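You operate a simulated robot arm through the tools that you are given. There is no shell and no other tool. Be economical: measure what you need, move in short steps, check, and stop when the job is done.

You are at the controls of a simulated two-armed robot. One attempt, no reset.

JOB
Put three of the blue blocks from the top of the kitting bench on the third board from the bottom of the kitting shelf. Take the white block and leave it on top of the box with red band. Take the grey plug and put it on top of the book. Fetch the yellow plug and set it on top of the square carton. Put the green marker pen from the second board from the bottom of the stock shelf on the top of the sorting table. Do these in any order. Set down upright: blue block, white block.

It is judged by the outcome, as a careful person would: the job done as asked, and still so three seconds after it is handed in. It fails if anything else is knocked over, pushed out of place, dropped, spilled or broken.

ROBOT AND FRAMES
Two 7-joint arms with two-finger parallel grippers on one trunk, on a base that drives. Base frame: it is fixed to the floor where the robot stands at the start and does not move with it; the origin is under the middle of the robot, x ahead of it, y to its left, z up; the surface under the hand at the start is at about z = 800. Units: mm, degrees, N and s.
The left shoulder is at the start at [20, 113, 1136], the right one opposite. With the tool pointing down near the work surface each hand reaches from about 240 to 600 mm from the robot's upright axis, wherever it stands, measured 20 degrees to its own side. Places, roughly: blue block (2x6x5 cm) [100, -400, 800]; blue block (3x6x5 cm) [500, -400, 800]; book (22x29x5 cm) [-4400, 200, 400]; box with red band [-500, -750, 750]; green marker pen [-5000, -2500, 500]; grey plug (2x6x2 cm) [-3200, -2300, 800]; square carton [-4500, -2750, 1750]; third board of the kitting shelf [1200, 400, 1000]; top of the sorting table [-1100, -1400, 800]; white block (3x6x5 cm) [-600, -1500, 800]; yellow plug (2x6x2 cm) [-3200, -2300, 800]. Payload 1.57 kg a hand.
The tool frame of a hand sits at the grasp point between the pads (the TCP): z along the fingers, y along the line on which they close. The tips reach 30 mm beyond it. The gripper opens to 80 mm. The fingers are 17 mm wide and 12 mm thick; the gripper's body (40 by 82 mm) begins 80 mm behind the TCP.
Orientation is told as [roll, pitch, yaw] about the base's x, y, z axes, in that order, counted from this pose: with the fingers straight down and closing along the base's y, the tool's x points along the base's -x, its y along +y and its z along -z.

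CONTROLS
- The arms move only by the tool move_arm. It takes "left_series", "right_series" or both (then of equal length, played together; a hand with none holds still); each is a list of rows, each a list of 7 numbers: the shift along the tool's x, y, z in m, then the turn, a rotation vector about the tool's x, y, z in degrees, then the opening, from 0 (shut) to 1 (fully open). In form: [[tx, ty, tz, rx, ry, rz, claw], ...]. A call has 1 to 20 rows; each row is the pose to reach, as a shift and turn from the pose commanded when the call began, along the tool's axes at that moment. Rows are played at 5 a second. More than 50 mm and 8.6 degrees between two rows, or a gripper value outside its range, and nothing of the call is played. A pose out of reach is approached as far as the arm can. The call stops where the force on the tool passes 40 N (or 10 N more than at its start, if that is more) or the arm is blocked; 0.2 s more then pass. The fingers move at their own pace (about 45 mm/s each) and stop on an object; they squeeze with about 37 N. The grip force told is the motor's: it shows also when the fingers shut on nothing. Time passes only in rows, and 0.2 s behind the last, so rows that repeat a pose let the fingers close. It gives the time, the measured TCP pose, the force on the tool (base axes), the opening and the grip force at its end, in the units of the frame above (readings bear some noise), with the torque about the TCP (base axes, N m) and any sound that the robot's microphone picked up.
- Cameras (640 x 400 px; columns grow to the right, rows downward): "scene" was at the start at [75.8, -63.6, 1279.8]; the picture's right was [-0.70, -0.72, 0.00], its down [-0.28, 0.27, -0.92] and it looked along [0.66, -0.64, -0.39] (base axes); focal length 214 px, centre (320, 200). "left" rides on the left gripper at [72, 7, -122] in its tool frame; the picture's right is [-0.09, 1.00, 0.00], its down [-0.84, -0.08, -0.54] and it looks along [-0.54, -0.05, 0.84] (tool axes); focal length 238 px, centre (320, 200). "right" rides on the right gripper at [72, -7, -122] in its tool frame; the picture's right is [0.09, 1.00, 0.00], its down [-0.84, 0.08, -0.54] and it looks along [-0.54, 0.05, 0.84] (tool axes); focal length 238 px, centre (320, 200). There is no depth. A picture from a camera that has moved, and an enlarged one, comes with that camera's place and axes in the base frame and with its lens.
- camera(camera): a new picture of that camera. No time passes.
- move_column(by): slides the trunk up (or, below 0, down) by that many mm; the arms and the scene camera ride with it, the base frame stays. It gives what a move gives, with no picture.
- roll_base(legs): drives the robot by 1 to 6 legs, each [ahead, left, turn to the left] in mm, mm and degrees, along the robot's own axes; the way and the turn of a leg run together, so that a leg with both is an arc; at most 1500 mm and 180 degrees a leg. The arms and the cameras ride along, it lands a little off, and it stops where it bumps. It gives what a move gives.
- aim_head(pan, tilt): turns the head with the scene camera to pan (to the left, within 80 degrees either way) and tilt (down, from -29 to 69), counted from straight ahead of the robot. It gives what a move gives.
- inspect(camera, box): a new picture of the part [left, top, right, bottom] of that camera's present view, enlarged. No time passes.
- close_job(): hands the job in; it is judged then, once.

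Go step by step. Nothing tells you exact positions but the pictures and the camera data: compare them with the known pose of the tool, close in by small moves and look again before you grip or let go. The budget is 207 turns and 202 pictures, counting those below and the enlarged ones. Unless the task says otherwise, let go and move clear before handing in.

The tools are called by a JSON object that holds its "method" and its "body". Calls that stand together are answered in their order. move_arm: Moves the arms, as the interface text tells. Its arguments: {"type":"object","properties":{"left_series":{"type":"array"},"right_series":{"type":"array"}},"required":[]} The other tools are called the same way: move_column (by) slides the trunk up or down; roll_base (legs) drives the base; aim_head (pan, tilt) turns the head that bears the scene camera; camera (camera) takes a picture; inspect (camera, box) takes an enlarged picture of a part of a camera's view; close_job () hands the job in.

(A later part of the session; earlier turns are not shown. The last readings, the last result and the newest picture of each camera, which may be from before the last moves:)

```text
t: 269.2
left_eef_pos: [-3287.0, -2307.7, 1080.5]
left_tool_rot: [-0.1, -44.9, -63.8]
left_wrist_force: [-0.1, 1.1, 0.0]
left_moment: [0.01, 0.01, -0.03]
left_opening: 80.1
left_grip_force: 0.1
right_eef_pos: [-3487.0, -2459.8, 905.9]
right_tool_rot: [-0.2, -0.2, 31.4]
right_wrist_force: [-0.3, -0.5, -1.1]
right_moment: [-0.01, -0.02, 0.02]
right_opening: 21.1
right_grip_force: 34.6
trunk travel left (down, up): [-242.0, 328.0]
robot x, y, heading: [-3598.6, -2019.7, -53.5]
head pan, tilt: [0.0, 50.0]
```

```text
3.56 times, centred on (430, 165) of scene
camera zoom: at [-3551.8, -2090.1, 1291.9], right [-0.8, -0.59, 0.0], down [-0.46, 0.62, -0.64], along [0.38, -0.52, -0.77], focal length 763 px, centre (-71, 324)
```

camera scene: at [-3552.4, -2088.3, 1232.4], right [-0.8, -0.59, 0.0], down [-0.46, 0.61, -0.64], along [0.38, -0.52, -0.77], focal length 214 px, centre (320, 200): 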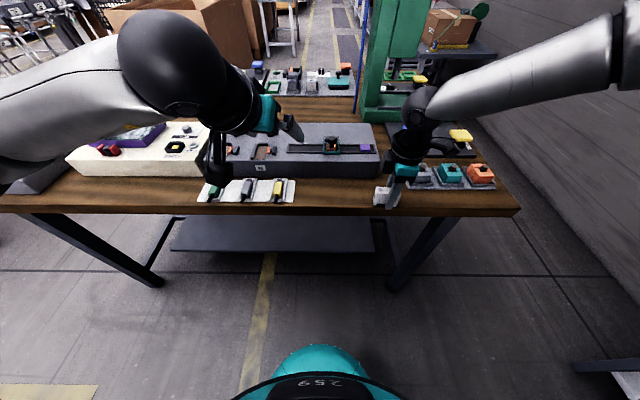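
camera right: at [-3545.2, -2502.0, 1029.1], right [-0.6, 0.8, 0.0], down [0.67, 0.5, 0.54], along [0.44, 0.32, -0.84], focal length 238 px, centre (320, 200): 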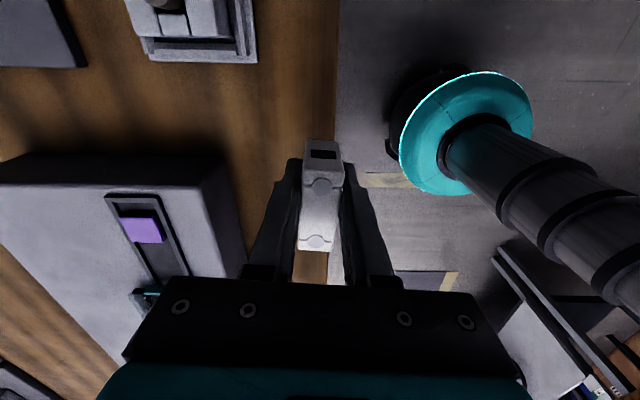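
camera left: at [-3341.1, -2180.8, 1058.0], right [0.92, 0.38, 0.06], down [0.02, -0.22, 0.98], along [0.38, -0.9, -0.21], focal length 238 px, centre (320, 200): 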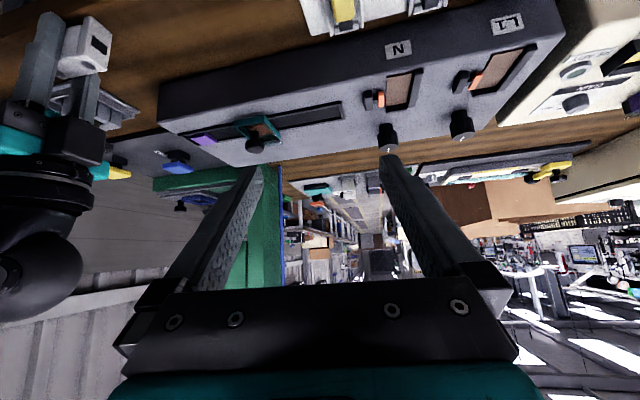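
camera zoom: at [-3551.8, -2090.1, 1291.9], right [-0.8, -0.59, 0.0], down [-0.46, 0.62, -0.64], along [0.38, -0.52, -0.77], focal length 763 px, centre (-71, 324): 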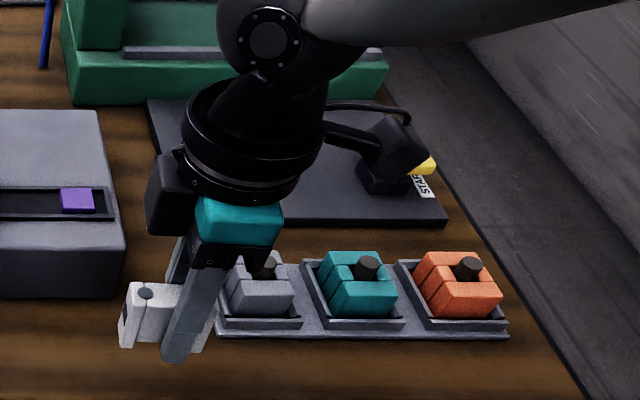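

No harm seen. I'll lift the right hand well up relative to the body so it stays clear, then lower for the yellow plug.

{"method": "move_arm", "body": {"right_series": [[0, 0, -0.04, 0, 0, 0, 0], [0, 0, -0.08, 0, 0, 0, 0], [0, 0, -0.12, 0, 0, 0, 0], [0, 0, -0.16, 0, 0, 0, 0], [0, 0, -0.2, 0, 0, 0, 0], [0, 0, -0.24, 0, 0, 0, 0]], "left_series": [[0.02, 0.01, -0.01, 0, 0, 0, 1], [0.03, 0.02, -0.02, 0, 0, 0, 1], [0.04, 0.025, -0.03, 0, 0, 0, 1], [0.04, 0.025, -0.03, 0, 0, 0, 1], [0.04, 0.025, -0.03, 0, 0, 0, 1], [0.04, 0.025, -0.03, 0, 0, 0, 1]]}}

{"method": "move_column", "body": {"by": -90}}

{"method": "camera", "body": {"camera": "left"}}

```text
t: 270.6
left_eef_pos: [-3282.3, -2267.2, 1076.4]
left_tool_rot: [-0.1, -44.8, -63.7]
left_wrist_force: [-0.7, -0.1, 0.4]
left_moment: [-0.01, -0.04, 0.04]
left_opening: 80.1
left_grip_force: 0.0
left hand out of reach, approached as far as the arm can: row 3, 4, 5, 6
right_eef_pos: [-3488.9, -2458.8, 1147.7]
right_tool_rot: [-0.3, -0.2, 31.5]
right_wrist_force: [-0.3, 0.7, -0.4]
right_moment: [0.03, 0.01, 0.0]
right_opening: 21.0
right_grip_force: 34.9
trunk travel left (down, up): [-242.0, 328.0]
robot x, y, heading: [-3602.0, -2020.4, -53.5]
head pan, tilt: [0.0, 50.0]
```

```text
t: 271.9
left_eef_pos: [-3281.3, -2266.2, 986.2]
left_tool_rot: [-0.1, -44.8, -63.9]
left_wrist_force: [1.2, -0.2, 0.3]
left_moment: [-0.02, 0.03, 0.04]
left_opening: 80.0
left_grip_force: 0.1
right_eef_pos: [-3487.6, -2459.3, 1059.5]
right_tool_rot: [-0.2, -0.2, 31.5]
right_wrist_force: [0.1, 0.7, 0.1]
right_moment: [-0.03, 0.01, -0.04]
right_opening: 21.0
right_grip_force: 34.4
trunk travel left (down, up): [-152.0, 418.0]
robot x, y, heading: [-3602.3, -2019.3, -53.9]
head pan, tilt: [0.0, 50.0]
```

```text
75 pictures are left
camera left: at [-3336.2, -2141.0, 1022.1], right [0.92, 0.38, 0.06], down [0.02, -0.22, 0.97], along [0.38, -0.9, -0.21], focal length 238 px, centre (320, 200)
```

left: 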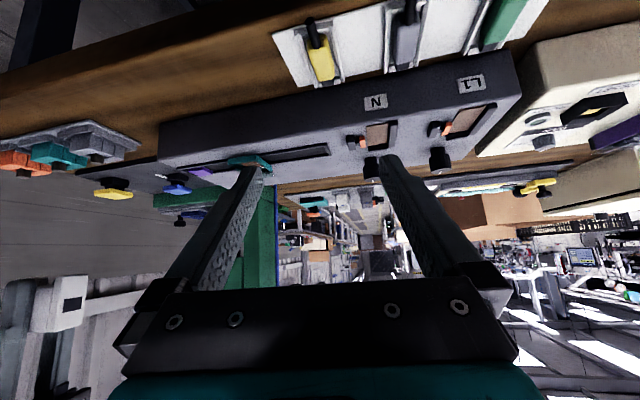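

{"method": "inspect", "body": {"camera": "left", "box": [260, 0, 452, 100]}}

```text
3.33 times, centred on (356, 50) of left
camera zoom: at [-3336.2, -2141.0, 1022.1], right [0.92, 0.38, 0.06], down [0.02, -0.22, 0.97], along [0.38, -0.9, -0.21], focal length 794 px, centre (200, 700)
```

zoom: 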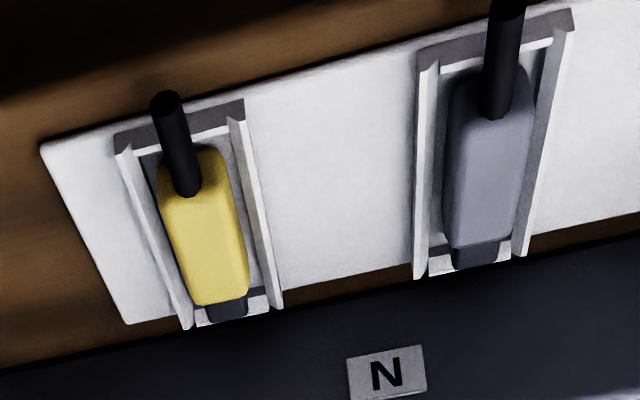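

Yellow plug body top ≈ z 840, centre ≈(-3247,-2322), axis −55°. Approaching to ~35 mm above first.

{"method": "move_arm", "body": {"left_series": [[0.011, 0.001, 0.035, -2.2, 0, -2.2, 1], [0.022, 0.002, 0.07, -4.5, 0, -4.5, 1], [0.032, 0.0035, 0.105, -6.7, 0, -6.7, 1], [0.032, 0.0035, 0.105, -6.7, 0, -6.7, 0.6], [0.032, 0.0035, 0.105, -6.7, 0, -6.7, 0.6]]}}

{"method": "inspect", "body": {"camera": "left", "box": [200, 80, 440, 230]}}

```text
t: 273.1
left_eef_pos: [-3255.7, -2312.2, 889.6]
left_tool_rot: [-0.1, -44.9, -54.2]
left_wrist_force: [0.7, -0.4, 0.4]
left_moment: [0.01, 0.01, 0.01]
left_opening: 48.0
left_grip_force: 0.0
right_eef_pos: [-3488.5, -2460.6, 1058.7]
right_tool_rot: [-0.2, -0.2, 31.5]
right_wrist_force: [0.3, 0.8, -0.6]
right_moment: [-0.03, 0.01, 0.03]
right_opening: 21.0
right_grip_force: 34.4
trunk travel left (down, up): [-152.0, 418.0]
robot x, y, heading: [-3599.4, -2017.7, -53.5]
head pan, tilt: [0.0, 50.0]
```

```text
2.67 times, centred on (320, 155) of left
camera zoom: at [-3329.5, -2197.1, 924.6], right [0.85, 0.53, 0.06], down [0.06, -0.22, 0.97], along [0.53, -0.82, -0.21], focal length 636 px, centre (320, 320)
```

zoom: 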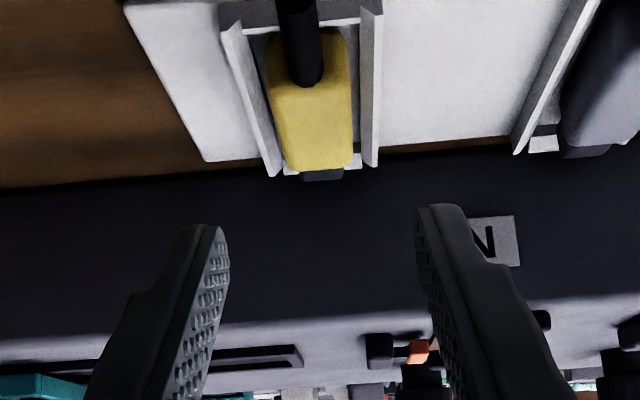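

{"method": "move_arm", "body": {"left_series": [[0.01, 0, 0.01, 0, 0, 0, 0.6], [0.018, 0, 0.018, 0, 0, 0, 0.6], [0.023, 0, 0.023, 0, 0, 0, 0.6]]}}

{"method": "inspect", "body": {"camera": "left", "box": [200, 80, 440, 230]}}

```text
t: 273.9
left_eef_pos: [-3256.8, -2311.6, 855.4]
left_tool_rot: [-0.1, -44.9, -54.3]
left_wrist_force: [-0.1, 0.0, 0.2]
left_moment: [0.0, 0.03, 0.04]
left_opening: 48.1
left_grip_force: 0.1
right_eef_pos: [-3488.6, -2460.0, 1057.7]
right_tool_rot: [-0.2, -0.2, 31.5]
right_wrist_force: [0.8, -0.3, -0.2]
right_moment: [-0.03, 0.0, 0.01]
right_opening: 21.0
right_grip_force: 33.7
trunk travel left (down, up): [-152.0, 418.0]
robot x, y, heading: [-3602.9, -2021.0, -53.6]
head pan, tilt: [0.0, 50.0]
```

```text
2.67 times, centred on (320, 155) of left
camera zoom: at [-3330.6, -2196.9, 892.2], right [0.85, 0.53, 0.06], down [0.06, -0.22, 0.97], along [0.53, -0.82, -0.21], focal length 636 px, centre (320, 320)
```

zoom: 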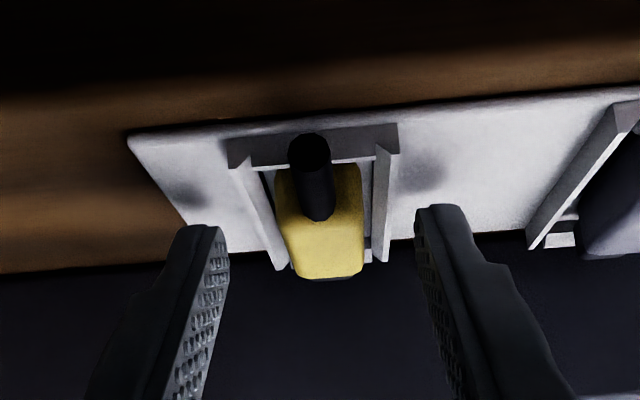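

{"method": "move_arm", "body": {"left_series": [[0.001, 0, 0.001, 0, 0, 0, 0.6], [0.001, 0, 0.001, 0, 0, 0, 0.3], [0.001, 0, 0.001, 0, 0, 0, 0], [0.001, 0, 0.001, 0, 0, 0, 0], [0.001, 0, 0.001, 0, 0, 0, 0], [0.001, 0, 0.001, 0, 0, 0, 0]]}}

{"method": "inspect", "body": {"camera": "left", "box": [200, 80, 440, 230]}}

```text
t: 275.2
left_eef_pos: [-3257.0, -2309.9, 854.9]
left_tool_rot: [0.0, -44.9, -54.3]
left_wrist_force: [5.2, 4.3, 1.7]
left_moment: [0.14, -0.32, 0.31]
left_opening: 35.8
left_grip_force: 42.8
right_eef_pos: [-3487.4, -2459.1, 1058.3]
right_tool_rot: [-0.2, -0.1, 31.5]
right_wrist_force: [0.6, 0.1, 0.0]
right_moment: [0.03, 0.02, 0.0]
right_opening: 20.8
right_grip_force: 34.6
trunk travel left (down, up): [-152.0, 418.0]
robot x, y, heading: [-3602.5, -2016.3, -53.5]
head pan, tilt: [0.0, 50.0]
```

```text
2.67 times, centred on (320, 155) of left
camera zoom: at [-3329.7, -2196.3, 891.0], right [0.85, 0.53, 0.06], down [0.06, -0.22, 0.97], along [0.53, -0.82, -0.21], focal length 636 px, centre (320, 320)
```

zoom: 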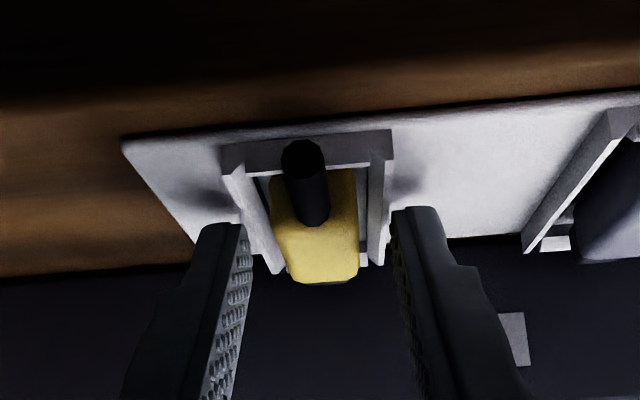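

Fingers met the cradle rails (35.8 mm). Opening, rising 5 mm and trying again.

{"method": "move_arm", "body": {"left_series": [[0, 0, 0, 0, 0, 0, 0.6], [0, 0, 0, 0, 0, 0, 0.6], [-0.0035, 0, -0.0035, 0, 0, 0, 0.6], [-0.0035, 0, -0.0035, 0, 0, 0, 0.3], [-0.0035, 0, -0.0035, 0, 0, 0, 0], [-0.0035, 0, -0.0035, 0, 0, 0, 0], [-0.0035, 0, -0.0035, 0, 0, 0, 0]]}}

{"method": "inspect", "body": {"camera": "left", "box": [200, 80, 440, 230]}}

```text
t: 276.9
left_eef_pos: [-3256.4, -2311.5, 859.9]
left_tool_rot: [0.0, -44.9, -54.3]
left_wrist_force: [0.0, -0.4, 0.2]
left_moment: [0.01, 0.0, -0.01]
left_opening: 18.5
left_grip_force: 32.6
right_eef_pos: [-3487.8, -2459.8, 1058.0]
right_tool_rot: [-0.3, -0.2, 31.5]
right_wrist_force: [0.6, -0.9, -0.3]
right_moment: [0.0, -0.03, 0.03]
right_opening: 21.0
right_grip_force: 34.2
trunk travel left (down, up): [-152.0, 418.0]
robot x, y, heading: [-3602.1, -2018.3, -53.4]
head pan, tilt: [0.0, 50.0]
```

```text
2.67 times, centred on (320, 155) of left
camera zoom: at [-3330.3, -2196.4, 896.1], right [0.85, 0.53, 0.06], down [0.06, -0.22, 0.97], along [0.53, -0.82, -0.21], focal length 636 px, centre (320, 320)
```

zoom: 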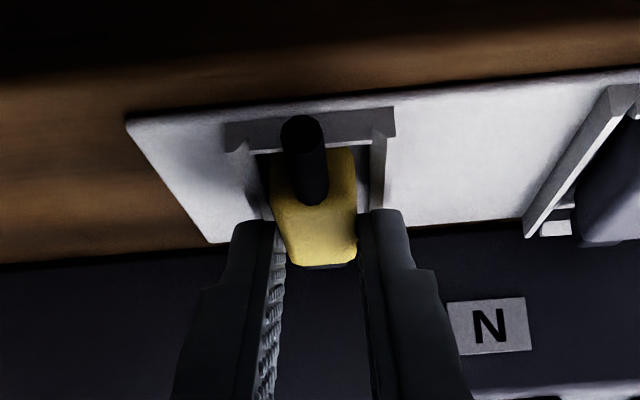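

Now gripping the body (18.5 mm). Lifting gently and checking.

{"method": "move_arm", "body": {"left_series": [[-0.004, 0, -0.004, 0, 0, 0, 0], [-0.01, 0, -0.01, 0, 0, 0, 0], [-0.02, 0, -0.02, 0, 0, 0, 0], [-0.04, 0, -0.04, 0, 0, 0, 0]]}}

{"method": "inspect", "body": {"camera": "left", "box": [200, 80, 440, 230]}}

```text
t: 277.9
left_eef_pos: [-3255.1, -2311.4, 916.1]
left_tool_rot: [-0.2, -44.9, -54.2]
left_wrist_force: [0.7, 0.1, -0.4]
left_moment: [0.02, -0.02, -0.01]
left_opening: 18.8
left_grip_force: 32.6
right_eef_pos: [-3488.9, -2459.4, 1057.2]
right_tool_rot: [-0.2, -0.2, 31.6]
right_wrist_force: [-0.1, -0.7, -0.6]
right_moment: [-0.06, -0.03, 0.0]
right_opening: 21.2
right_grip_force: 33.9
trunk travel left (down, up): [-152.0, 418.0]
robot x, y, heading: [-3600.1, -2017.6, -53.4]
head pan, tilt: [0.0, 50.0]
```

```text
2.67 times, centred on (320, 155) of left
camera zoom: at [-3329.9, -2196.5, 952.8], right [0.85, 0.53, 0.06], down [0.06, -0.22, 0.97], along [0.53, -0.82, -0.21], focal length 636 px, centre (320, 320)
```

zoom: 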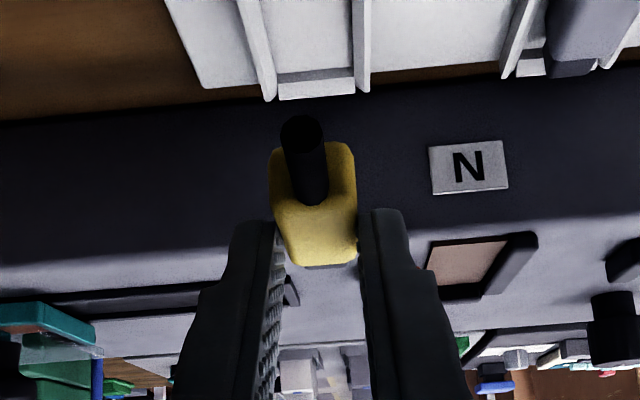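

Yellow plug is held. Raising the trunk, turning toward the stock shelf and driving closer.

{"method": "move_column", "body": {"by": 390}}

{"method": "roll_base", "body": {"legs": [[-40, 0, 0], [0, 0, -90], [550, -80, 0]]}}

{"method": "aim_head", "body": {"pan": 15, "tilt": 10}}

{"method": "camera", "body": {"camera": "scene"}}

```text
t: 281.6
left_eef_pos: [-3255.6, -2311.3, 1307.1]
left_tool_rot: [-0.1, -45.0, -54.3]
left_wrist_force: [0.3, -0.2, -0.2]
left_moment: [0.01, 0.01, 0.0]
left_opening: 18.8
left_grip_force: 33.1
right_eef_pos: [-3487.6, -2458.8, 1447.7]
right_tool_rot: [-0.2, -0.2, 31.5]
right_wrist_force: [-0.7, -0.6, -0.4]
right_moment: [0.02, 0.0, -0.03]
right_opening: 21.0
right_grip_force: 34.5
trunk travel left (down, up): [-542.0, 28.0]
robot x, y, heading: [-3603.7, -2022.2, -53.6]
head pan, tilt: [0.0, 50.0]
```

```text
t: 289.1
left_eef_pos: [-4406.1, -2606.7, 1305.6]
left_tool_rot: [-0.1, -45.0, -143.9]
left_wrist_force: [0.2, -1.1, -0.4]
left_moment: [-0.03, -0.02, 0.0]
left_opening: 18.5
left_grip_force: 32.8
right_eef_pos: [-4555.6, -2375.9, 1447.9]
right_tool_rot: [-0.2, -0.2, -58.2]
right_wrist_force: [-0.4, 0.0, -0.5]
right_moment: [0.03, -0.01, -0.01]
right_opening: 21.2
right_grip_force: 34.5
trunk travel left (down, up): [-542.0, 28.0]
robot x, y, heading: [-4118.5, -2259.3, -142.9]
head pan, tilt: [0.0, 50.0]
```

```text
t: 290.2
left_eef_pos: [-4406.3, -2605.8, 1305.4]
left_tool_rot: [0.0, -44.8, -143.9]
left_wrist_force: [0.1, -0.1, -1.0]
left_moment: [-0.04, -0.03, 0.02]
left_opening: 18.4
left_grip_force: 32.6
right_eef_pos: [-4555.2, -2375.0, 1448.1]
right_tool_rot: [-0.2, -0.2, -58.1]
right_wrist_force: [0.6, 0.3, -1.2]
right_moment: [0.0, 0.0, 0.01]
right_opening: 20.8
right_grip_force: 34.7
trunk travel left (down, up): [-542.0, 28.0]
robot x, y, heading: [-4116.5, -2254.2, -143.2]
head pan, tilt: [15.0, 10.0]
```

```text
68 pictures are left
camera scene: at [-4184.1, -2335.6, 1653.7], right [-0.79, 0.62, 0.0], down [0.11, 0.14, -0.98], along [-0.61, -0.77, -0.17], focal length 214 px, centre (320, 200)
```

scene: 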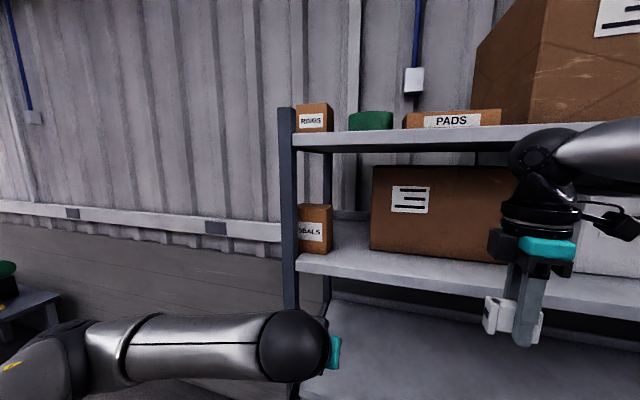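

{"method": "inspect", "body": {"camera": "scene", "box": [260, 80, 520, 260]}}

```text
2.22 times, centred on (390, 170) of scene
camera zoom: at [-4184.1, -2335.6, 1653.7], right [-0.79, 0.62, 0.0], down [0.11, 0.14, -0.98], along [-0.61, -0.77, -0.17], focal length 477 px, centre (164, 267)
```

zoom: 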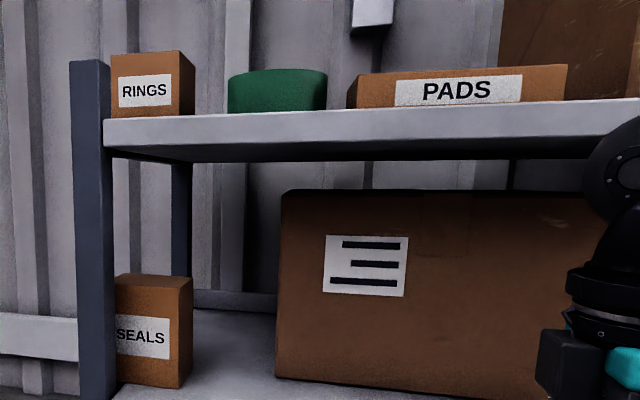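

The cube-like "RINGS" carton at the top-left end is the square carton (≈[-4491,-2754], top ≈1780). Raising the left hand straight up to look down on it.

{"method": "move_column", "body": {"by": 28}}

{"method": "move_arm", "body": {"left_series": [[-0.03, 0, -0.03, 0, 0, 0, 0], [-0.06, 0, -0.06, 0, 0, 0, 0], [-0.09, 0, -0.09, 0, 0, 0, 0], [-0.12, 0, -0.12, 0, 0, 0, 0], [-0.15, 0, -0.15, 0, 0, 0, 0], [-0.18, 0, -0.18, 0, 0, 0, 0], [-0.21, 0, -0.21, 0, 0, 0, 0], [-0.24, 0, -0.24, 0, 0, 0, 0], [-0.27, 0, -0.27, 0, 0, 0, 0], [-0.3, 0, -0.3, 0, 0, 0, 0], [-0.33, 0, -0.33, 0, 0, 0, 0], [-0.36, 0, -0.36, 0, 0, 0, 0], [-0.38, 0, -0.38, 0, 0, 0, 0]]}}

{"method": "camera", "body": {"camera": "left"}}

{"method": "camera", "body": {"camera": "scene"}}

```text
t: 290.9
left_eef_pos: [-4406.6, -2605.8, 1334.6]
left_tool_rot: [0.0, -44.9, -143.9]
left_wrist_force: [-0.3, 0.1, -0.1]
left_moment: [-0.02, -0.03, 0.0]
left_opening: 18.5
left_grip_force: 33.5
right_eef_pos: [-4555.1, -2374.9, 1476.1]
right_tool_rot: [-0.2, -0.3, -58.1]
right_wrist_force: [0.4, 1.1, 0.3]
right_moment: [-0.04, 0.0, 0.01]
right_opening: 20.9
right_grip_force: 34.8
trunk travel left (down, up): [-570.0, 0.0]
robot x, y, heading: [-4123.0, -2256.5, -143.3]
head pan, tilt: [15.0, 10.0]
```

```text
t: 293.7
left_eef_pos: [-4399.0, -2608.6, 1857.9]
left_tool_rot: [0.1, -45.0, -144.2]
left_wrist_force: [-0.1, -0.1, 0.3]
left_moment: [0.0, 0.03, -0.05]
left_opening: 18.4
left_grip_force: 32.6
left hand out of reach, approached as far as the arm can: row 13
right_eef_pos: [-4555.0, -2375.8, 1475.4]
right_tool_rot: [-0.2, -0.2, -58.1]
right_wrist_force: [0.3, 0.1, -0.8]
right_moment: [0.05, 0.03, 0.01]
right_opening: 20.9
right_grip_force: 34.1
trunk travel left (down, up): [-570.0, 0.0]
robot x, y, heading: [-4118.7, -2255.3, -142.7]
head pan, tilt: [15.0, 10.0]
```

```text
66 pictures are left
camera left: at [-4283.8, -2534.6, 1893.7], right [0.53, -0.84, 0.07], down [-0.21, -0.06, 0.97], along [-0.82, -0.53, -0.21], focal length 238 px, centre (320, 200)
```

left: 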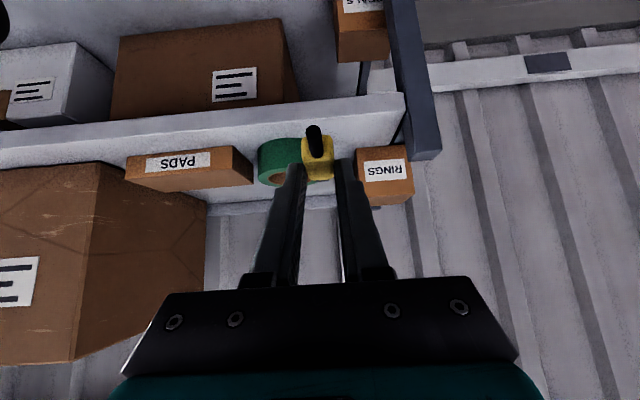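

```text
65 pictures are left
camera scene: at [-4183.4, -2336.1, 1681.8], right [-0.79, 0.62, 0.0], down [0.11, 0.14, -0.98], along [-0.61, -0.77, -0.17], focal length 214 px, centre (320, 200)
```

scene: 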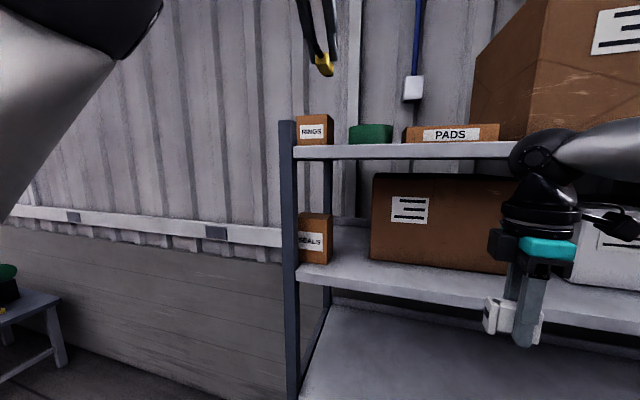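

{"method": "inspect", "body": {"camera": "left", "box": [300, 110, 460, 230]}}

{"method": "inspect", "body": {"camera": "scene", "box": [270, 90, 366, 160]}}

```text
3.33 times, centred on (380, 170) of left
camera zoom: at [-4283.8, -2534.6, 1893.7], right [0.53, -0.84, 0.07], down [-0.21, -0.06, 0.97], along [-0.82, -0.53, -0.21], focal length 794 px, centre (120, 300)
```

zoom: 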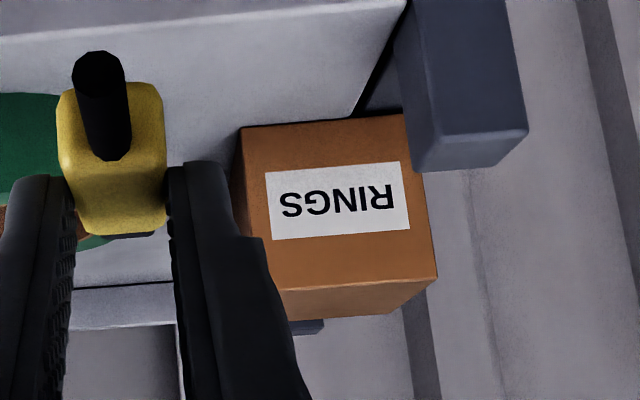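

```text
5.71 times, centred on (318, 125) of scene
camera zoom: at [-4183.4, -2336.1, 1681.8], right [-0.79, 0.62, 0.0], down [0.11, 0.14, -0.98], along [-0.61, -0.77, -0.17], focal length 1226 px, centre (331, 629)
```

zoom: 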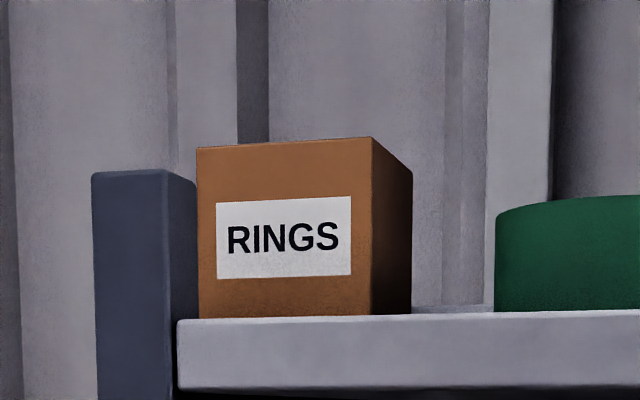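

Carton top ≈ z 1810, centre ≈(-4582,-2863). I need to drive in ~235 mm, so first I pull the right hand back for clearance.

{"method": "move_arm", "body": {"right_series": [[0, 0.03, 0, 0, 0, 0, 0], [0, 0.06, 0, 0, 0, 0, 0], [0, 0.09, 0, 0, 0, 0, 0], [0, 0.12, 0, 0, 0, 0, 0], [0, 0.15, 0, 0, 0, 0, 0], [0, 0.18, 0, 0, 0, 0, 0]]}}

```text
t: 295.1
left_eef_pos: [-4400.5, -2608.0, 1856.8]
left_tool_rot: [0.0, -45.0, -143.8]
left_wrist_force: [-0.3, 1.0, -0.8]
left_moment: [-0.01, 0.0, 0.01]
left_opening: 18.5
left_grip_force: 32.3
right_eef_pos: [-4402.3, -2279.3, 1476.3]
right_tool_rot: [-0.2, -0.2, -58.1]
right_wrist_force: [0.8, -0.5, -0.5]
right_moment: [-0.05, 0.0, 0.02]
right_opening: 21.1
right_grip_force: 34.1
trunk travel left (down, up): [-570.0, 0.0]
robot x, y, heading: [-4118.6, -2262.0, -143.2]
head pan, tilt: [15.0, 10.0]
```

{"method": "move_arm", "body": {"left_series": [[0.003, 0, -0.02, 0, 0, 0, 0], [0.005, 0, -0.042, 0, 0, 0, 0], [0.007, 0, -0.064, 0, 0, 0, 0]]}}

{"method": "roll_base", "body": {"legs": [[180, 98, 0]]}}

{"method": "inspect", "body": {"camera": "left", "box": [160, 60, 480, 260]}}

{"method": "camera", "body": {"camera": "scene"}}

```text
t: 295.9
left_eef_pos: [-4357.0, -2583.9, 1881.9]
left_tool_rot: [0.0, -44.9, -143.9]
left_wrist_force: [0.3, 0.1, 0.2]
left_moment: [0.0, -0.01, -0.01]
left_opening: 18.6
left_grip_force: 32.9
left hand out of reach, approached as far as the arm can: row 1, 2, 3
right_eef_pos: [-4403.9, -2279.5, 1475.1]
right_tool_rot: [-0.3, -0.2, -58.1]
right_wrist_force: [0.2, 0.2, -0.8]
right_moment: [-0.02, 0.03, -0.01]
right_opening: 20.9
right_grip_force: 34.5
trunk travel left (down, up): [-570.0, 0.0]
robot x, y, heading: [-4117.0, -2257.2, -143.1]
head pan, tilt: [15.0, 10.0]
```

```text
t: 297.5
left_eef_pos: [-4442.7, -2769.7, 1881.8]
left_tool_rot: [-0.2, -44.9, -143.9]
left_wrist_force: [-0.9, 0.5, -0.2]
left_moment: [0.01, -0.01, -0.01]
left_opening: 18.5
left_grip_force: 32.5
right_eef_pos: [-4489.6, -2464.8, 1476.4]
right_tool_rot: [-0.2, -0.2, -58.1]
right_wrist_force: [0.1, 0.2, -0.1]
right_moment: [0.01, 0.03, -0.02]
right_opening: 20.7
right_grip_force: 33.6
trunk travel left (down, up): [-570.0, 0.0]
robot x, y, heading: [-4206.8, -2442.4, -143.2]
head pan, tilt: [15.0, 10.0]
```

```text
2.00 times, centred on (320, 160) of left
camera zoom: at [-4327.7, -2695.2, 1918.4], right [0.53, -0.84, 0.06], down [-0.21, -0.06, 0.97], along [-0.82, -0.53, -0.21], focal length 477 px, centre (320, 280)
```

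zoom: 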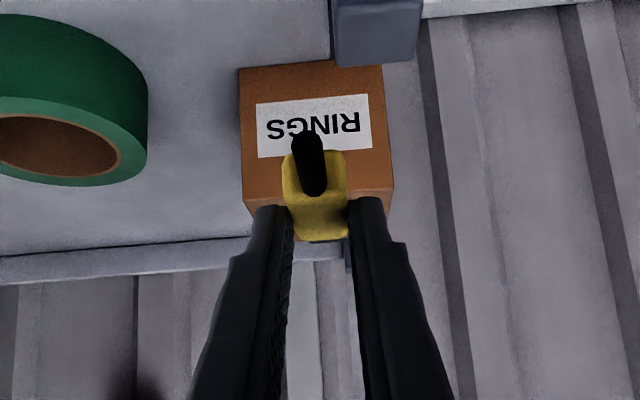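

```text
61 pictures are left
camera scene: at [-4270.0, -2521.0, 1681.9], right [-0.79, 0.62, 0.0], down [0.11, 0.14, -0.98], along [-0.61, -0.78, -0.17], focal length 214 px, centre (320, 200)
```

scene: 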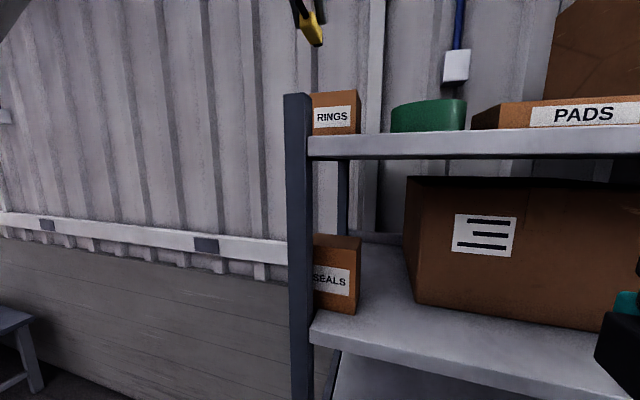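

Aligned with the carton (top z≈1812). Driving in 120 mm more, then final placement by arm.

{"method": "roll_base", "body": {"legs": [[120, -5, 0]]}}

{"method": "move_arm", "body": {"left_series": [[-0.01, 0, 0.01, 0, 0, 0, 0], [-0.02, 0, 0.02, 0, 0, 0, 0], [-0.029, 0, 0.029, 0, 0, 0, 0]]}}

{"method": "inspect", "body": {"camera": "left", "box": [160, 60, 480, 260]}}

{"method": "inspect", "body": {"camera": "scene", "box": [250, 0, 450, 125]}}

```text
t: 298.8
left_eef_pos: [-4541.1, -2838.2, 1882.5]
left_tool_rot: [-0.1, -44.9, -143.8]
left_wrist_force: [-0.3, 0.4, 0.3]
left_moment: [0.04, 0.01, 0.0]
left_opening: 18.4
left_grip_force: 33.1
right_eef_pos: [-4586.9, -2532.8, 1475.8]
right_tool_rot: [-0.2, -0.2, -58.0]
right_wrist_force: [-0.2, 0.3, 0.2]
right_moment: [-0.02, 0.02, -0.02]
right_opening: 21.2
right_grip_force: 34.2
trunk travel left (down, up): [-570.0, 0.0]
robot x, y, heading: [-4300.5, -2507.3, -142.9]
head pan, tilt: [15.0, 10.0]
```

```text
t: 299.6
left_eef_pos: [-4553.1, -2850.0, 1875.4]
left_tool_rot: [0.0, -45.0, -143.9]
left_wrist_force: [-0.4, -0.4, 0.0]
left_moment: [0.01, -0.01, -0.02]
left_opening: 18.5
left_grip_force: 32.9
left hand out of reach, approached as far as the arm can: row 1, 2, 3
right_eef_pos: [-4589.1, -2533.1, 1476.5]
right_tool_rot: [-0.1, -0.1, -58.0]
right_wrist_force: [0.1, 0.8, -0.1]
right_moment: [-0.02, 0.04, 0.0]
right_opening: 20.9
right_grip_force: 34.0
trunk travel left (down, up): [-570.0, 0.0]
robot x, y, heading: [-4299.7, -2508.5, -143.0]
head pan, tilt: [15.0, 10.0]
```

```text
2.00 times, centred on (320, 160) of left
camera zoom: at [-4437.9, -2775.0, 1911.8], right [0.53, -0.84, 0.06], down [-0.21, -0.06, 0.97], along [-0.82, -0.53, -0.21], focal length 477 px, centre (320, 280)
```

zoom: 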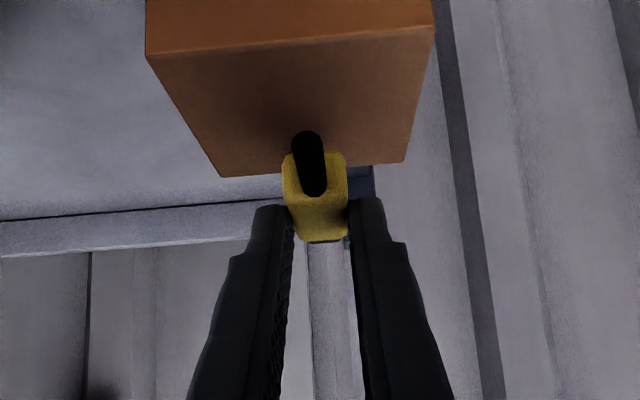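

```text
3.20 times, centred on (350, 62) of scene
camera zoom: at [-4368.3, -2589.3, 1681.8], right [-0.79, 0.62, 0.0], down [0.11, 0.14, -0.98], along [-0.61, -0.78, -0.17], focal length 686 px, centre (224, 640)
```

zoom: 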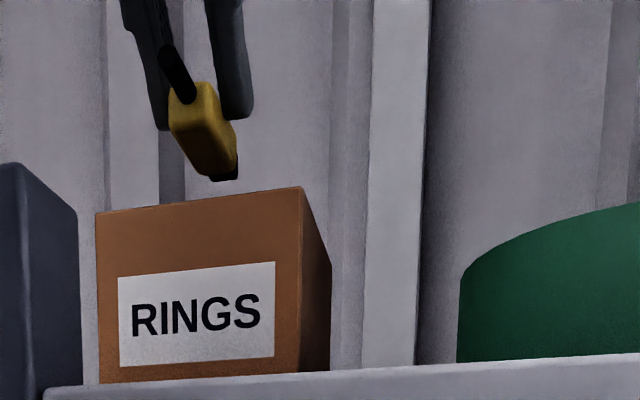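

{"method": "roll_base", "body": {"legs": [[20, 0, 0]]}}

{"method": "move_column", "body": {"by": -14}}

{"method": "inspect", "body": {"camera": "scene", "box": [250, 0, 450, 125]}}

{"method": "inspect", "body": {"camera": "left", "box": [160, 60, 480, 260]}}

```text
t: 300.5
left_eef_pos: [-4565.2, -2855.0, 1876.4]
left_tool_rot: [0.0, -45.1, -143.9]
left_wrist_force: [0.4, 0.0, -0.2]
left_moment: [0.01, 0.0, 0.03]
left_opening: 18.6
left_grip_force: 33.5
right_eef_pos: [-4596.3, -2539.4, 1476.4]
right_tool_rot: [-0.8, 0.0, -57.3]
right_wrist_force: [0.1, -0.4, -0.9]
right_moment: [-0.01, 0.0, 0.01]
right_opening: 21.1
right_grip_force: 34.1
trunk travel left (down, up): [-570.0, 0.0]
robot x, y, heading: [-4315.5, -2522.0, -143.0]
head pan, tilt: [15.0, 10.0]
stopped in leg 1: the robot was blocked; the commanded pose is now the measured one
```

```text
t: 301.1
left_eef_pos: [-4567.2, -2860.9, 1860.5]
left_tool_rot: [-0.1, -44.9, -143.9]
left_wrist_force: [-0.6, 0.2, -0.1]
left_moment: [0.01, -0.01, 0.02]
left_opening: 18.5
left_grip_force: 33.5
right_eef_pos: [-4598.9, -2541.5, 1461.2]
right_tool_rot: [-0.3, 0.1, -57.3]
right_wrist_force: [0.3, -0.5, 0.1]
right_moment: [0.0, 0.0, 0.0]
right_opening: 21.0
right_grip_force: 34.1
trunk travel left (down, up): [-556.0, 14.0]
robot x, y, heading: [-4316.0, -2520.3, -143.1]
head pan, tilt: [15.0, 10.0]
```

```text
3.20 times, centred on (350, 62) of scene
camera zoom: at [-4382.1, -2599.3, 1667.7], right [-0.79, 0.62, 0.0], down [0.11, 0.14, -0.98], along [-0.61, -0.78, -0.17], focal length 686 px, centre (224, 640)
```

zoom: 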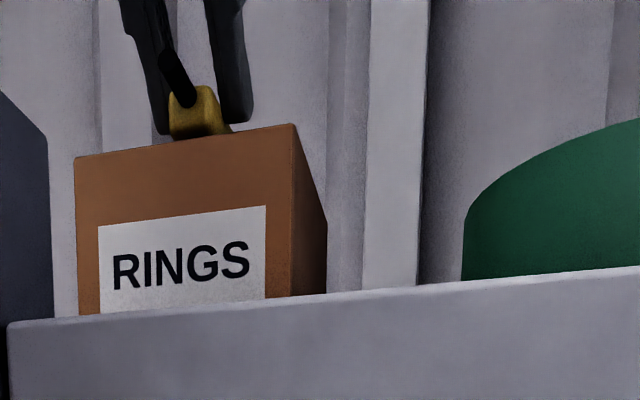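

```text
2.00 times, centred on (320, 160) of left
camera zoom: at [-4452.3, -2785.4, 1897.3], right [0.53, -0.84, 0.06], down [-0.22, -0.06, 0.97], along [-0.82, -0.53, -0.22], focal length 477 px, centre (320, 280)
```

zoom: 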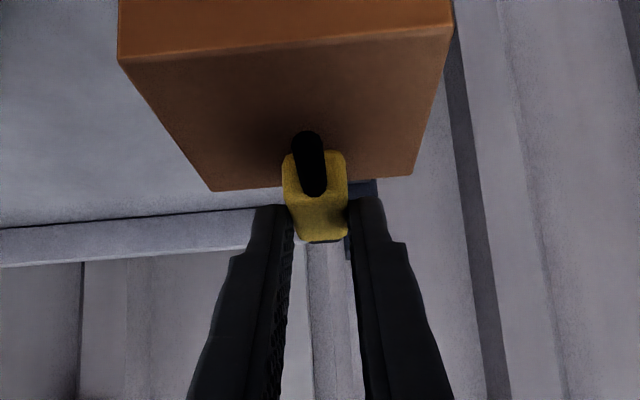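

The base just touched the shelf foot (max approach); plug is centred over the carton. Lowering gently to contact.

{"method": "move_column", "body": {"by": -4}}

{"method": "move_column", "body": {"by": -3}}

{"method": "inspect", "body": {"camera": "scene", "box": [250, 0, 450, 125]}}

```text
t: 301.6
left_eef_pos: [-4568.2, -2860.4, 1856.3]
left_tool_rot: [-0.1, -44.8, -143.9]
left_wrist_force: [-0.7, -0.3, 0.0]
left_moment: [0.01, 0.0, 0.05]
left_opening: 18.6
left_grip_force: 32.6
right_eef_pos: [-4599.8, -2543.1, 1458.2]
right_tool_rot: [-0.6, -0.1, -57.3]
right_wrist_force: [0.1, -0.3, -0.6]
right_moment: [0.0, -0.03, 0.04]
right_opening: 20.8
right_grip_force: 34.5
trunk travel left (down, up): [-552.0, 18.0]
robot x, y, heading: [-4315.6, -2519.8, -142.9]
head pan, tilt: [15.0, 10.0]
```

```text
t: 302.1
left_eef_pos: [-4568.2, -2860.9, 1853.3]
left_tool_rot: [0.0, -44.8, -143.9]
left_wrist_force: [0.0, 0.8, -1.0]
left_moment: [0.04, 0.0, -0.01]
left_opening: 18.6
left_grip_force: 33.0
right_eef_pos: [-4599.6, -2542.6, 1456.5]
right_tool_rot: [-0.4, 0.0, -57.3]
right_wrist_force: [0.3, 0.0, 0.2]
right_moment: [-0.02, -0.02, 0.04]
right_opening: 20.8
right_grip_force: 34.7
trunk travel left (down, up): [-549.0, 21.0]
robot x, y, heading: [-4313.6, -2519.8, -143.4]
head pan, tilt: [15.0, 10.0]
```

```text
3.20 times, centred on (350, 62) of scene
camera zoom: at [-4382.8, -2599.7, 1660.8], right [-0.79, 0.62, 0.0], down [0.11, 0.14, -0.98], along [-0.61, -0.78, -0.17], focal length 686 px, centre (224, 640)
```

zoom: 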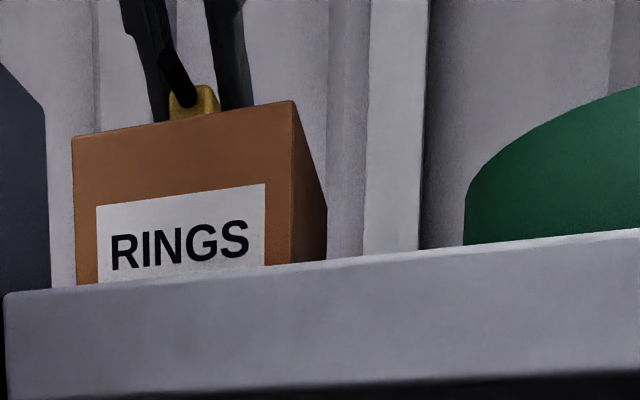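

{"method": "move_column", "body": {"by": -3}}

{"method": "move_column", "body": {"by": -2}}

{"method": "move_column", "body": {"by": -2}}

```text
t: 302.7
left_eef_pos: [-4568.2, -2860.2, 1851.1]
left_tool_rot: [-0.1, -44.9, -143.9]
left_wrist_force: [0.9, 1.3, -0.2]
left_moment: [-0.01, -0.03, -0.05]
left_opening: 18.7
left_grip_force: 32.7
right_eef_pos: [-4599.8, -2542.7, 1453.0]
right_tool_rot: [-0.5, 0.0, -57.3]
right_wrist_force: [0.1, -0.7, 1.1]
right_moment: [0.02, -0.01, 0.0]
right_opening: 20.8
right_grip_force: 33.8
trunk travel left (down, up): [-546.0, 24.0]
robot x, y, heading: [-4316.1, -2524.0, -143.0]
head pan, tilt: [15.0, 10.0]
```

```text
t: 303.2
left_eef_pos: [-4568.0, -2860.9, 1848.4]
left_tool_rot: [-0.2, -44.8, -144.0]
left_wrist_force: [1.2, -0.1, 0.0]
left_moment: [-0.03, -0.03, 0.03]
left_opening: 18.4
left_grip_force: 32.3
right_eef_pos: [-4600.6, -2542.9, 1450.5]
right_tool_rot: [-0.5, 0.0, -57.3]
right_wrist_force: [-0.1, -0.1, -0.8]
right_moment: [0.01, 0.0, 0.03]
right_opening: 20.9
right_grip_force: 34.9
trunk travel left (down, up): [-544.0, 26.0]
robot x, y, heading: [-4315.5, -2520.4, -143.1]
head pan, tilt: [15.0, 10.0]
```

```text
t: 303.7
left_eef_pos: [-4569.6, -2860.1, 1847.0]
left_tool_rot: [-0.2, -44.8, -143.8]
left_wrist_force: [-0.4, -0.8, -0.9]
left_moment: [-0.01, 0.01, 0.0]
left_opening: 18.4
left_grip_force: 32.6
right_eef_pos: [-4600.5, -2543.0, 1448.3]
right_tool_rot: [-0.5, 0.1, -57.3]
right_wrist_force: [0.0, 0.6, 0.5]
right_moment: [0.03, 0.0, -0.02]
right_opening: 20.8
right_grip_force: 33.9
trunk travel left (down, up): [-542.0, 28.0]
robot x, y, heading: [-4315.3, -2524.3, -143.3]
head pan, tilt: [15.0, 10.0]
```

{"method": "move_column", "body": {"by": -2}}

{"method": "move_column", "body": {"by": -2}}

{"method": "inspect", "body": {"camera": "left", "box": [200, 80, 440, 230]}}

```text
t: 304.2
left_eef_pos: [-4569.1, -2862.2, 1846.5]
left_tool_rot: [-0.1, -45.1, -143.8]
left_wrist_force: [-0.4, -0.8, 4.9]
left_moment: [-0.07, 0.09, -0.02]
left_opening: 18.3
left_grip_force: 32.9
right_eef_pos: [-4599.2, -2543.1, 1445.9]
right_tool_rot: [-0.5, 0.0, -57.4]
right_wrist_force: [-0.8, -0.1, -0.3]
right_moment: [-0.02, -0.02, -0.04]
right_opening: 21.1
right_grip_force: 34.3
trunk travel left (down, up): [-540.0, 30.0]
robot x, y, heading: [-4318.2, -2522.9, -143.1]
head pan, tilt: [15.0, 10.0]
```

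```text
t: 304.7
left_eef_pos: [-4569.3, -2860.5, 1846.3]
left_tool_rot: [-0.1, -45.3, -143.9]
left_wrist_force: [-2.8, -2.8, 21.6]
left_moment: [-0.19, 0.18, 0.03]
left_opening: 18.6
left_grip_force: 32.7
right_eef_pos: [-4598.5, -2542.4, 1443.3]
right_tool_rot: [-0.5, 0.1, -57.2]
right_wrist_force: [-0.2, 0.4, 0.9]
right_moment: [0.02, 0.02, 0.01]
right_opening: 21.1
right_grip_force: 34.4
trunk travel left (down, up): [-538.0, 32.0]
robot x, y, heading: [-4318.0, -2520.0, -143.0]
head pan, tilt: [15.0, 10.0]
```

```text
2.67 times, centred on (320, 155) of left
camera zoom: at [-4452.4, -2785.3, 1880.5], right [0.53, -0.84, 0.06], down [-0.21, -0.06, 0.98], along [-0.82, -0.53, -0.21], focal length 636 px, centre (320, 320)
```

zoom: 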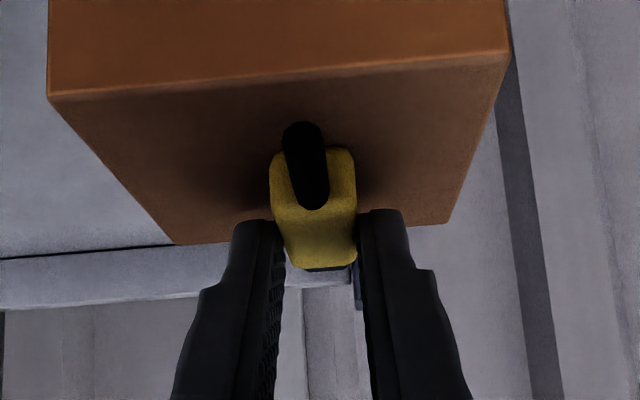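

Contact. Easing up 2 mm, opening, raising, then backing away.

{"method": "move_column", "body": {"by": 2}}

{"method": "move_arm", "body": {"left_series": [[0, 0, 0, 0, 0, 0, 0.5], [0, 0, 0, 0, 0, 0, 0.6], [0, 0, 0, 0, 0, 0, 0.6], [0, 0, 0, 0, 0, 0, 0.6]]}}

{"method": "move_column", "body": {"by": 30}}

{"method": "roll_base", "body": {"legs": [[-250, 0, 0]]}}

{"method": "inspect", "body": {"camera": "left", "box": [200, 50, 440, 230]}}

```text
t: 305.3
left_eef_pos: [-4569.1, -2861.0, 1845.1]
left_tool_rot: [-0.2, -44.9, -143.8]
left_wrist_force: [-0.7, -1.2, 14.3]
left_moment: [-0.24, 0.24, 0.04]
left_opening: 18.6
left_grip_force: 32.6
right_eef_pos: [-4598.8, -2542.2, 1445.8]
right_tool_rot: [-0.5, 0.0, -57.3]
right_wrist_force: [-0.3, 0.6, 0.1]
right_moment: [0.0, 0.0, 0.01]
right_opening: 21.1
right_grip_force: 34.7
trunk travel left (down, up): [-540.0, 30.0]
robot x, y, heading: [-4318.2, -2524.7, -143.1]
head pan, tilt: [15.0, 10.0]
```

```text
t: 306.3
left_eef_pos: [-4568.3, -2860.9, 1843.4]
left_tool_rot: [-0.2, -44.7, -143.9]
left_wrist_force: [-0.1, -0.5, 0.2]
left_moment: [-0.01, 0.01, 0.0]
left_opening: 47.8
left_grip_force: 0.0
right_eef_pos: [-4599.6, -2543.1, 1447.2]
right_tool_rot: [-0.6, 0.0, -57.4]
right_wrist_force: [0.0, 0.2, -0.2]
right_moment: [-0.01, -0.04, -0.02]
right_opening: 21.1
right_grip_force: 34.3
trunk travel left (down, up): [-540.0, 30.0]
robot x, y, heading: [-4315.8, -2519.6, -143.3]
head pan, tilt: [15.0, 10.0]
```

```text
t: 307.0
left_eef_pos: [-4563.8, -2856.4, 1876.2]
left_tool_rot: [-0.1, -45.1, -143.9]
left_wrist_force: [-0.4, -0.2, -0.3]
left_moment: [0.0, 0.01, -0.01]
left_opening: 48.1
left_grip_force: 0.0
right_eef_pos: [-4596.2, -2541.3, 1479.0]
right_tool_rot: [-1.0, -0.3, -57.4]
right_wrist_force: [-0.4, 0.1, -0.9]
right_moment: [0.0, 0.01, -0.03]
right_opening: 21.1
right_grip_force: 34.7
trunk travel left (down, up): [-570.0, 0.0]
robot x, y, heading: [-4318.5, -2523.3, -142.9]
head pan, tilt: [15.0, 10.0]
```

```text
t: 308.8
left_eef_pos: [-4367.4, -2709.3, 1874.4]
left_tool_rot: [-0.2, -44.8, -143.9]
left_wrist_force: [-0.2, 0.4, 0.3]
left_moment: [-0.01, 0.01, 0.04]
left_opening: 48.1
left_grip_force: 0.1
right_eef_pos: [-4398.8, -2391.5, 1476.2]
right_tool_rot: [-0.5, -0.1, -57.4]
right_wrist_force: [-0.1, -0.2, -1.1]
right_moment: [-0.03, 0.02, 0.04]
right_opening: 20.9
right_grip_force: 34.3
trunk travel left (down, up): [-570.0, 0.0]
robot x, y, heading: [-4117.2, -2374.2, -143.0]
head pan, tilt: [15.0, 10.0]
```

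```text
2.22 times, centred on (320, 140) of left
camera zoom: at [-4253.3, -2635.5, 1911.1], right [0.53, -0.84, 0.06], down [-0.22, -0.06, 0.97], along [-0.82, -0.53, -0.22], focal length 530 px, centre (320, 333)
```

zoom: 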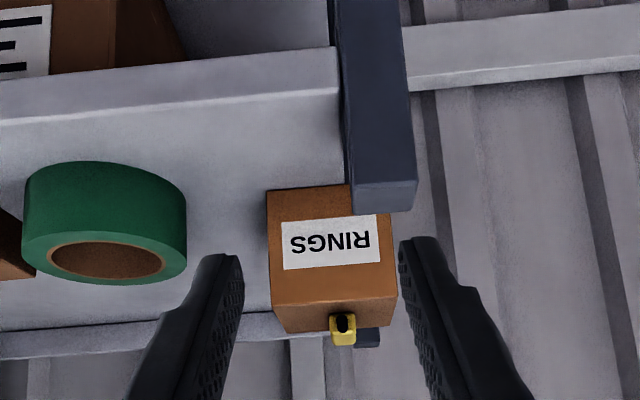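

Yellow plug rests on the RINGS carton. Next the green marker: lowering the left arm and trunk, shifting right along the shelf to view board 2.

{"method": "move_arm", "body": {"left_series": [[0.03, 0, 0.03, 0, 0, 0, 1], [0.06, 0, 0.06, 0, 0, 0, 1], [0.09, 0, 0.09, 0, 0, 0, 1], [0.12, 0, 0.12, 0, 0, 0, 1], [0.15, 0, 0.15, 0, 0, 0, 1], [0.18, 0, 0.18, 0, 0, 0, 1], [0.21, 0, 0.21, 0, 0, 0, 1], [0.24, 0, 0.24, 0, 0, 0, 1], [0.27, 0, 0.27, 0, 0, 0, 1], [0.3, 0, 0.3, 0, 0, 0, 1], [0.33, 0, 0.33, 0, 0, 0, 1], [0.36, 0, 0.36, 0, 0, 0, 1], [0.39, 0, 0.39, 0, 0, 0, 1]]}}

{"method": "roll_base", "body": {"legs": [[0, -500, 0]]}}

{"method": "move_column", "body": {"by": -500}}

{"method": "aim_head", "body": {"pan": 10, "tilt": 30}}

{"method": "camera", "body": {"camera": "scene"}}

```text
t: 311.6
left_eef_pos: [-4367.2, -2708.2, 1323.0]
left_tool_rot: [-0.1, -44.8, -143.9]
left_wrist_force: [-0.9, 0.5, 0.1]
left_moment: [-0.04, -0.02, 0.01]
left_opening: 80.1
left_grip_force: 0.0
left hand out of reach, approached as far as the arm can: row 1
right_eef_pos: [-4398.7, -2391.8, 1475.9]
right_tool_rot: [-0.5, 0.0, -57.3]
right_wrist_force: [0.1, 0.2, 0.1]
right_moment: [0.01, 0.01, 0.02]
right_opening: 21.1
right_grip_force: 34.7
trunk travel left (down, up): [-570.0, 0.0]
robot x, y, heading: [-4116.9, -2373.5, -143.1]
head pan, tilt: [15.0, 10.0]
```

```text
t: 314.6
left_eef_pos: [-4664.8, -2313.9, 1323.6]
left_tool_rot: [-0.1, -44.8, -143.5]
left_wrist_force: [0.2, -0.6, 0.0]
left_moment: [0.01, 0.0, 0.01]
left_opening: 80.1
left_grip_force: 0.0
right_eef_pos: [-4698.9, -1996.5, 1475.2]
right_tool_rot: [-0.4, 0.0, -57.1]
right_wrist_force: [0.8, -0.7, -0.3]
right_moment: [-0.02, 0.0, 0.0]
right_opening: 21.1
right_grip_force: 34.7
trunk travel left (down, up): [-570.0, 0.0]
robot x, y, heading: [-4420.4, -1974.8, -142.7]
head pan, tilt: [15.0, 10.0]
```

```text
refused: -500 is not a number from -400 to 400
```

```text
t: 315.4
left_eef_pos: [-4664.8, -2312.7, 1322.5]
left_tool_rot: [0.0, -44.8, -143.5]
left_wrist_force: [-0.2, -0.7, -0.2]
left_moment: [0.02, 0.01, 0.01]
left_opening: 80.1
left_grip_force: 0.1
right_eef_pos: [-4699.4, -1997.0, 1476.2]
right_tool_rot: [-0.5, 0.1, -57.0]
right_wrist_force: [-0.5, 1.1, -0.4]
right_moment: [-0.04, -0.03, -0.01]
right_opening: 21.1
right_grip_force: 33.8
trunk travel left (down, up): [-570.0, 0.0]
robot x, y, heading: [-4417.9, -1975.8, -142.8]
head pan, tilt: [10.0, 30.0]
```

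```text
53 pictures are left
camera scene: at [-4485.6, -2045.8, 1649.6], right [-0.73, 0.68, 0.0], down [0.34, 0.37, -0.87], along [-0.59, -0.64, -0.5], focal length 214 px, centre (320, 200)
```

scene: 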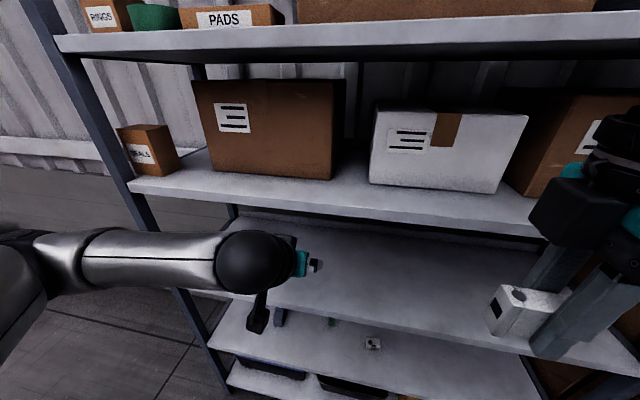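

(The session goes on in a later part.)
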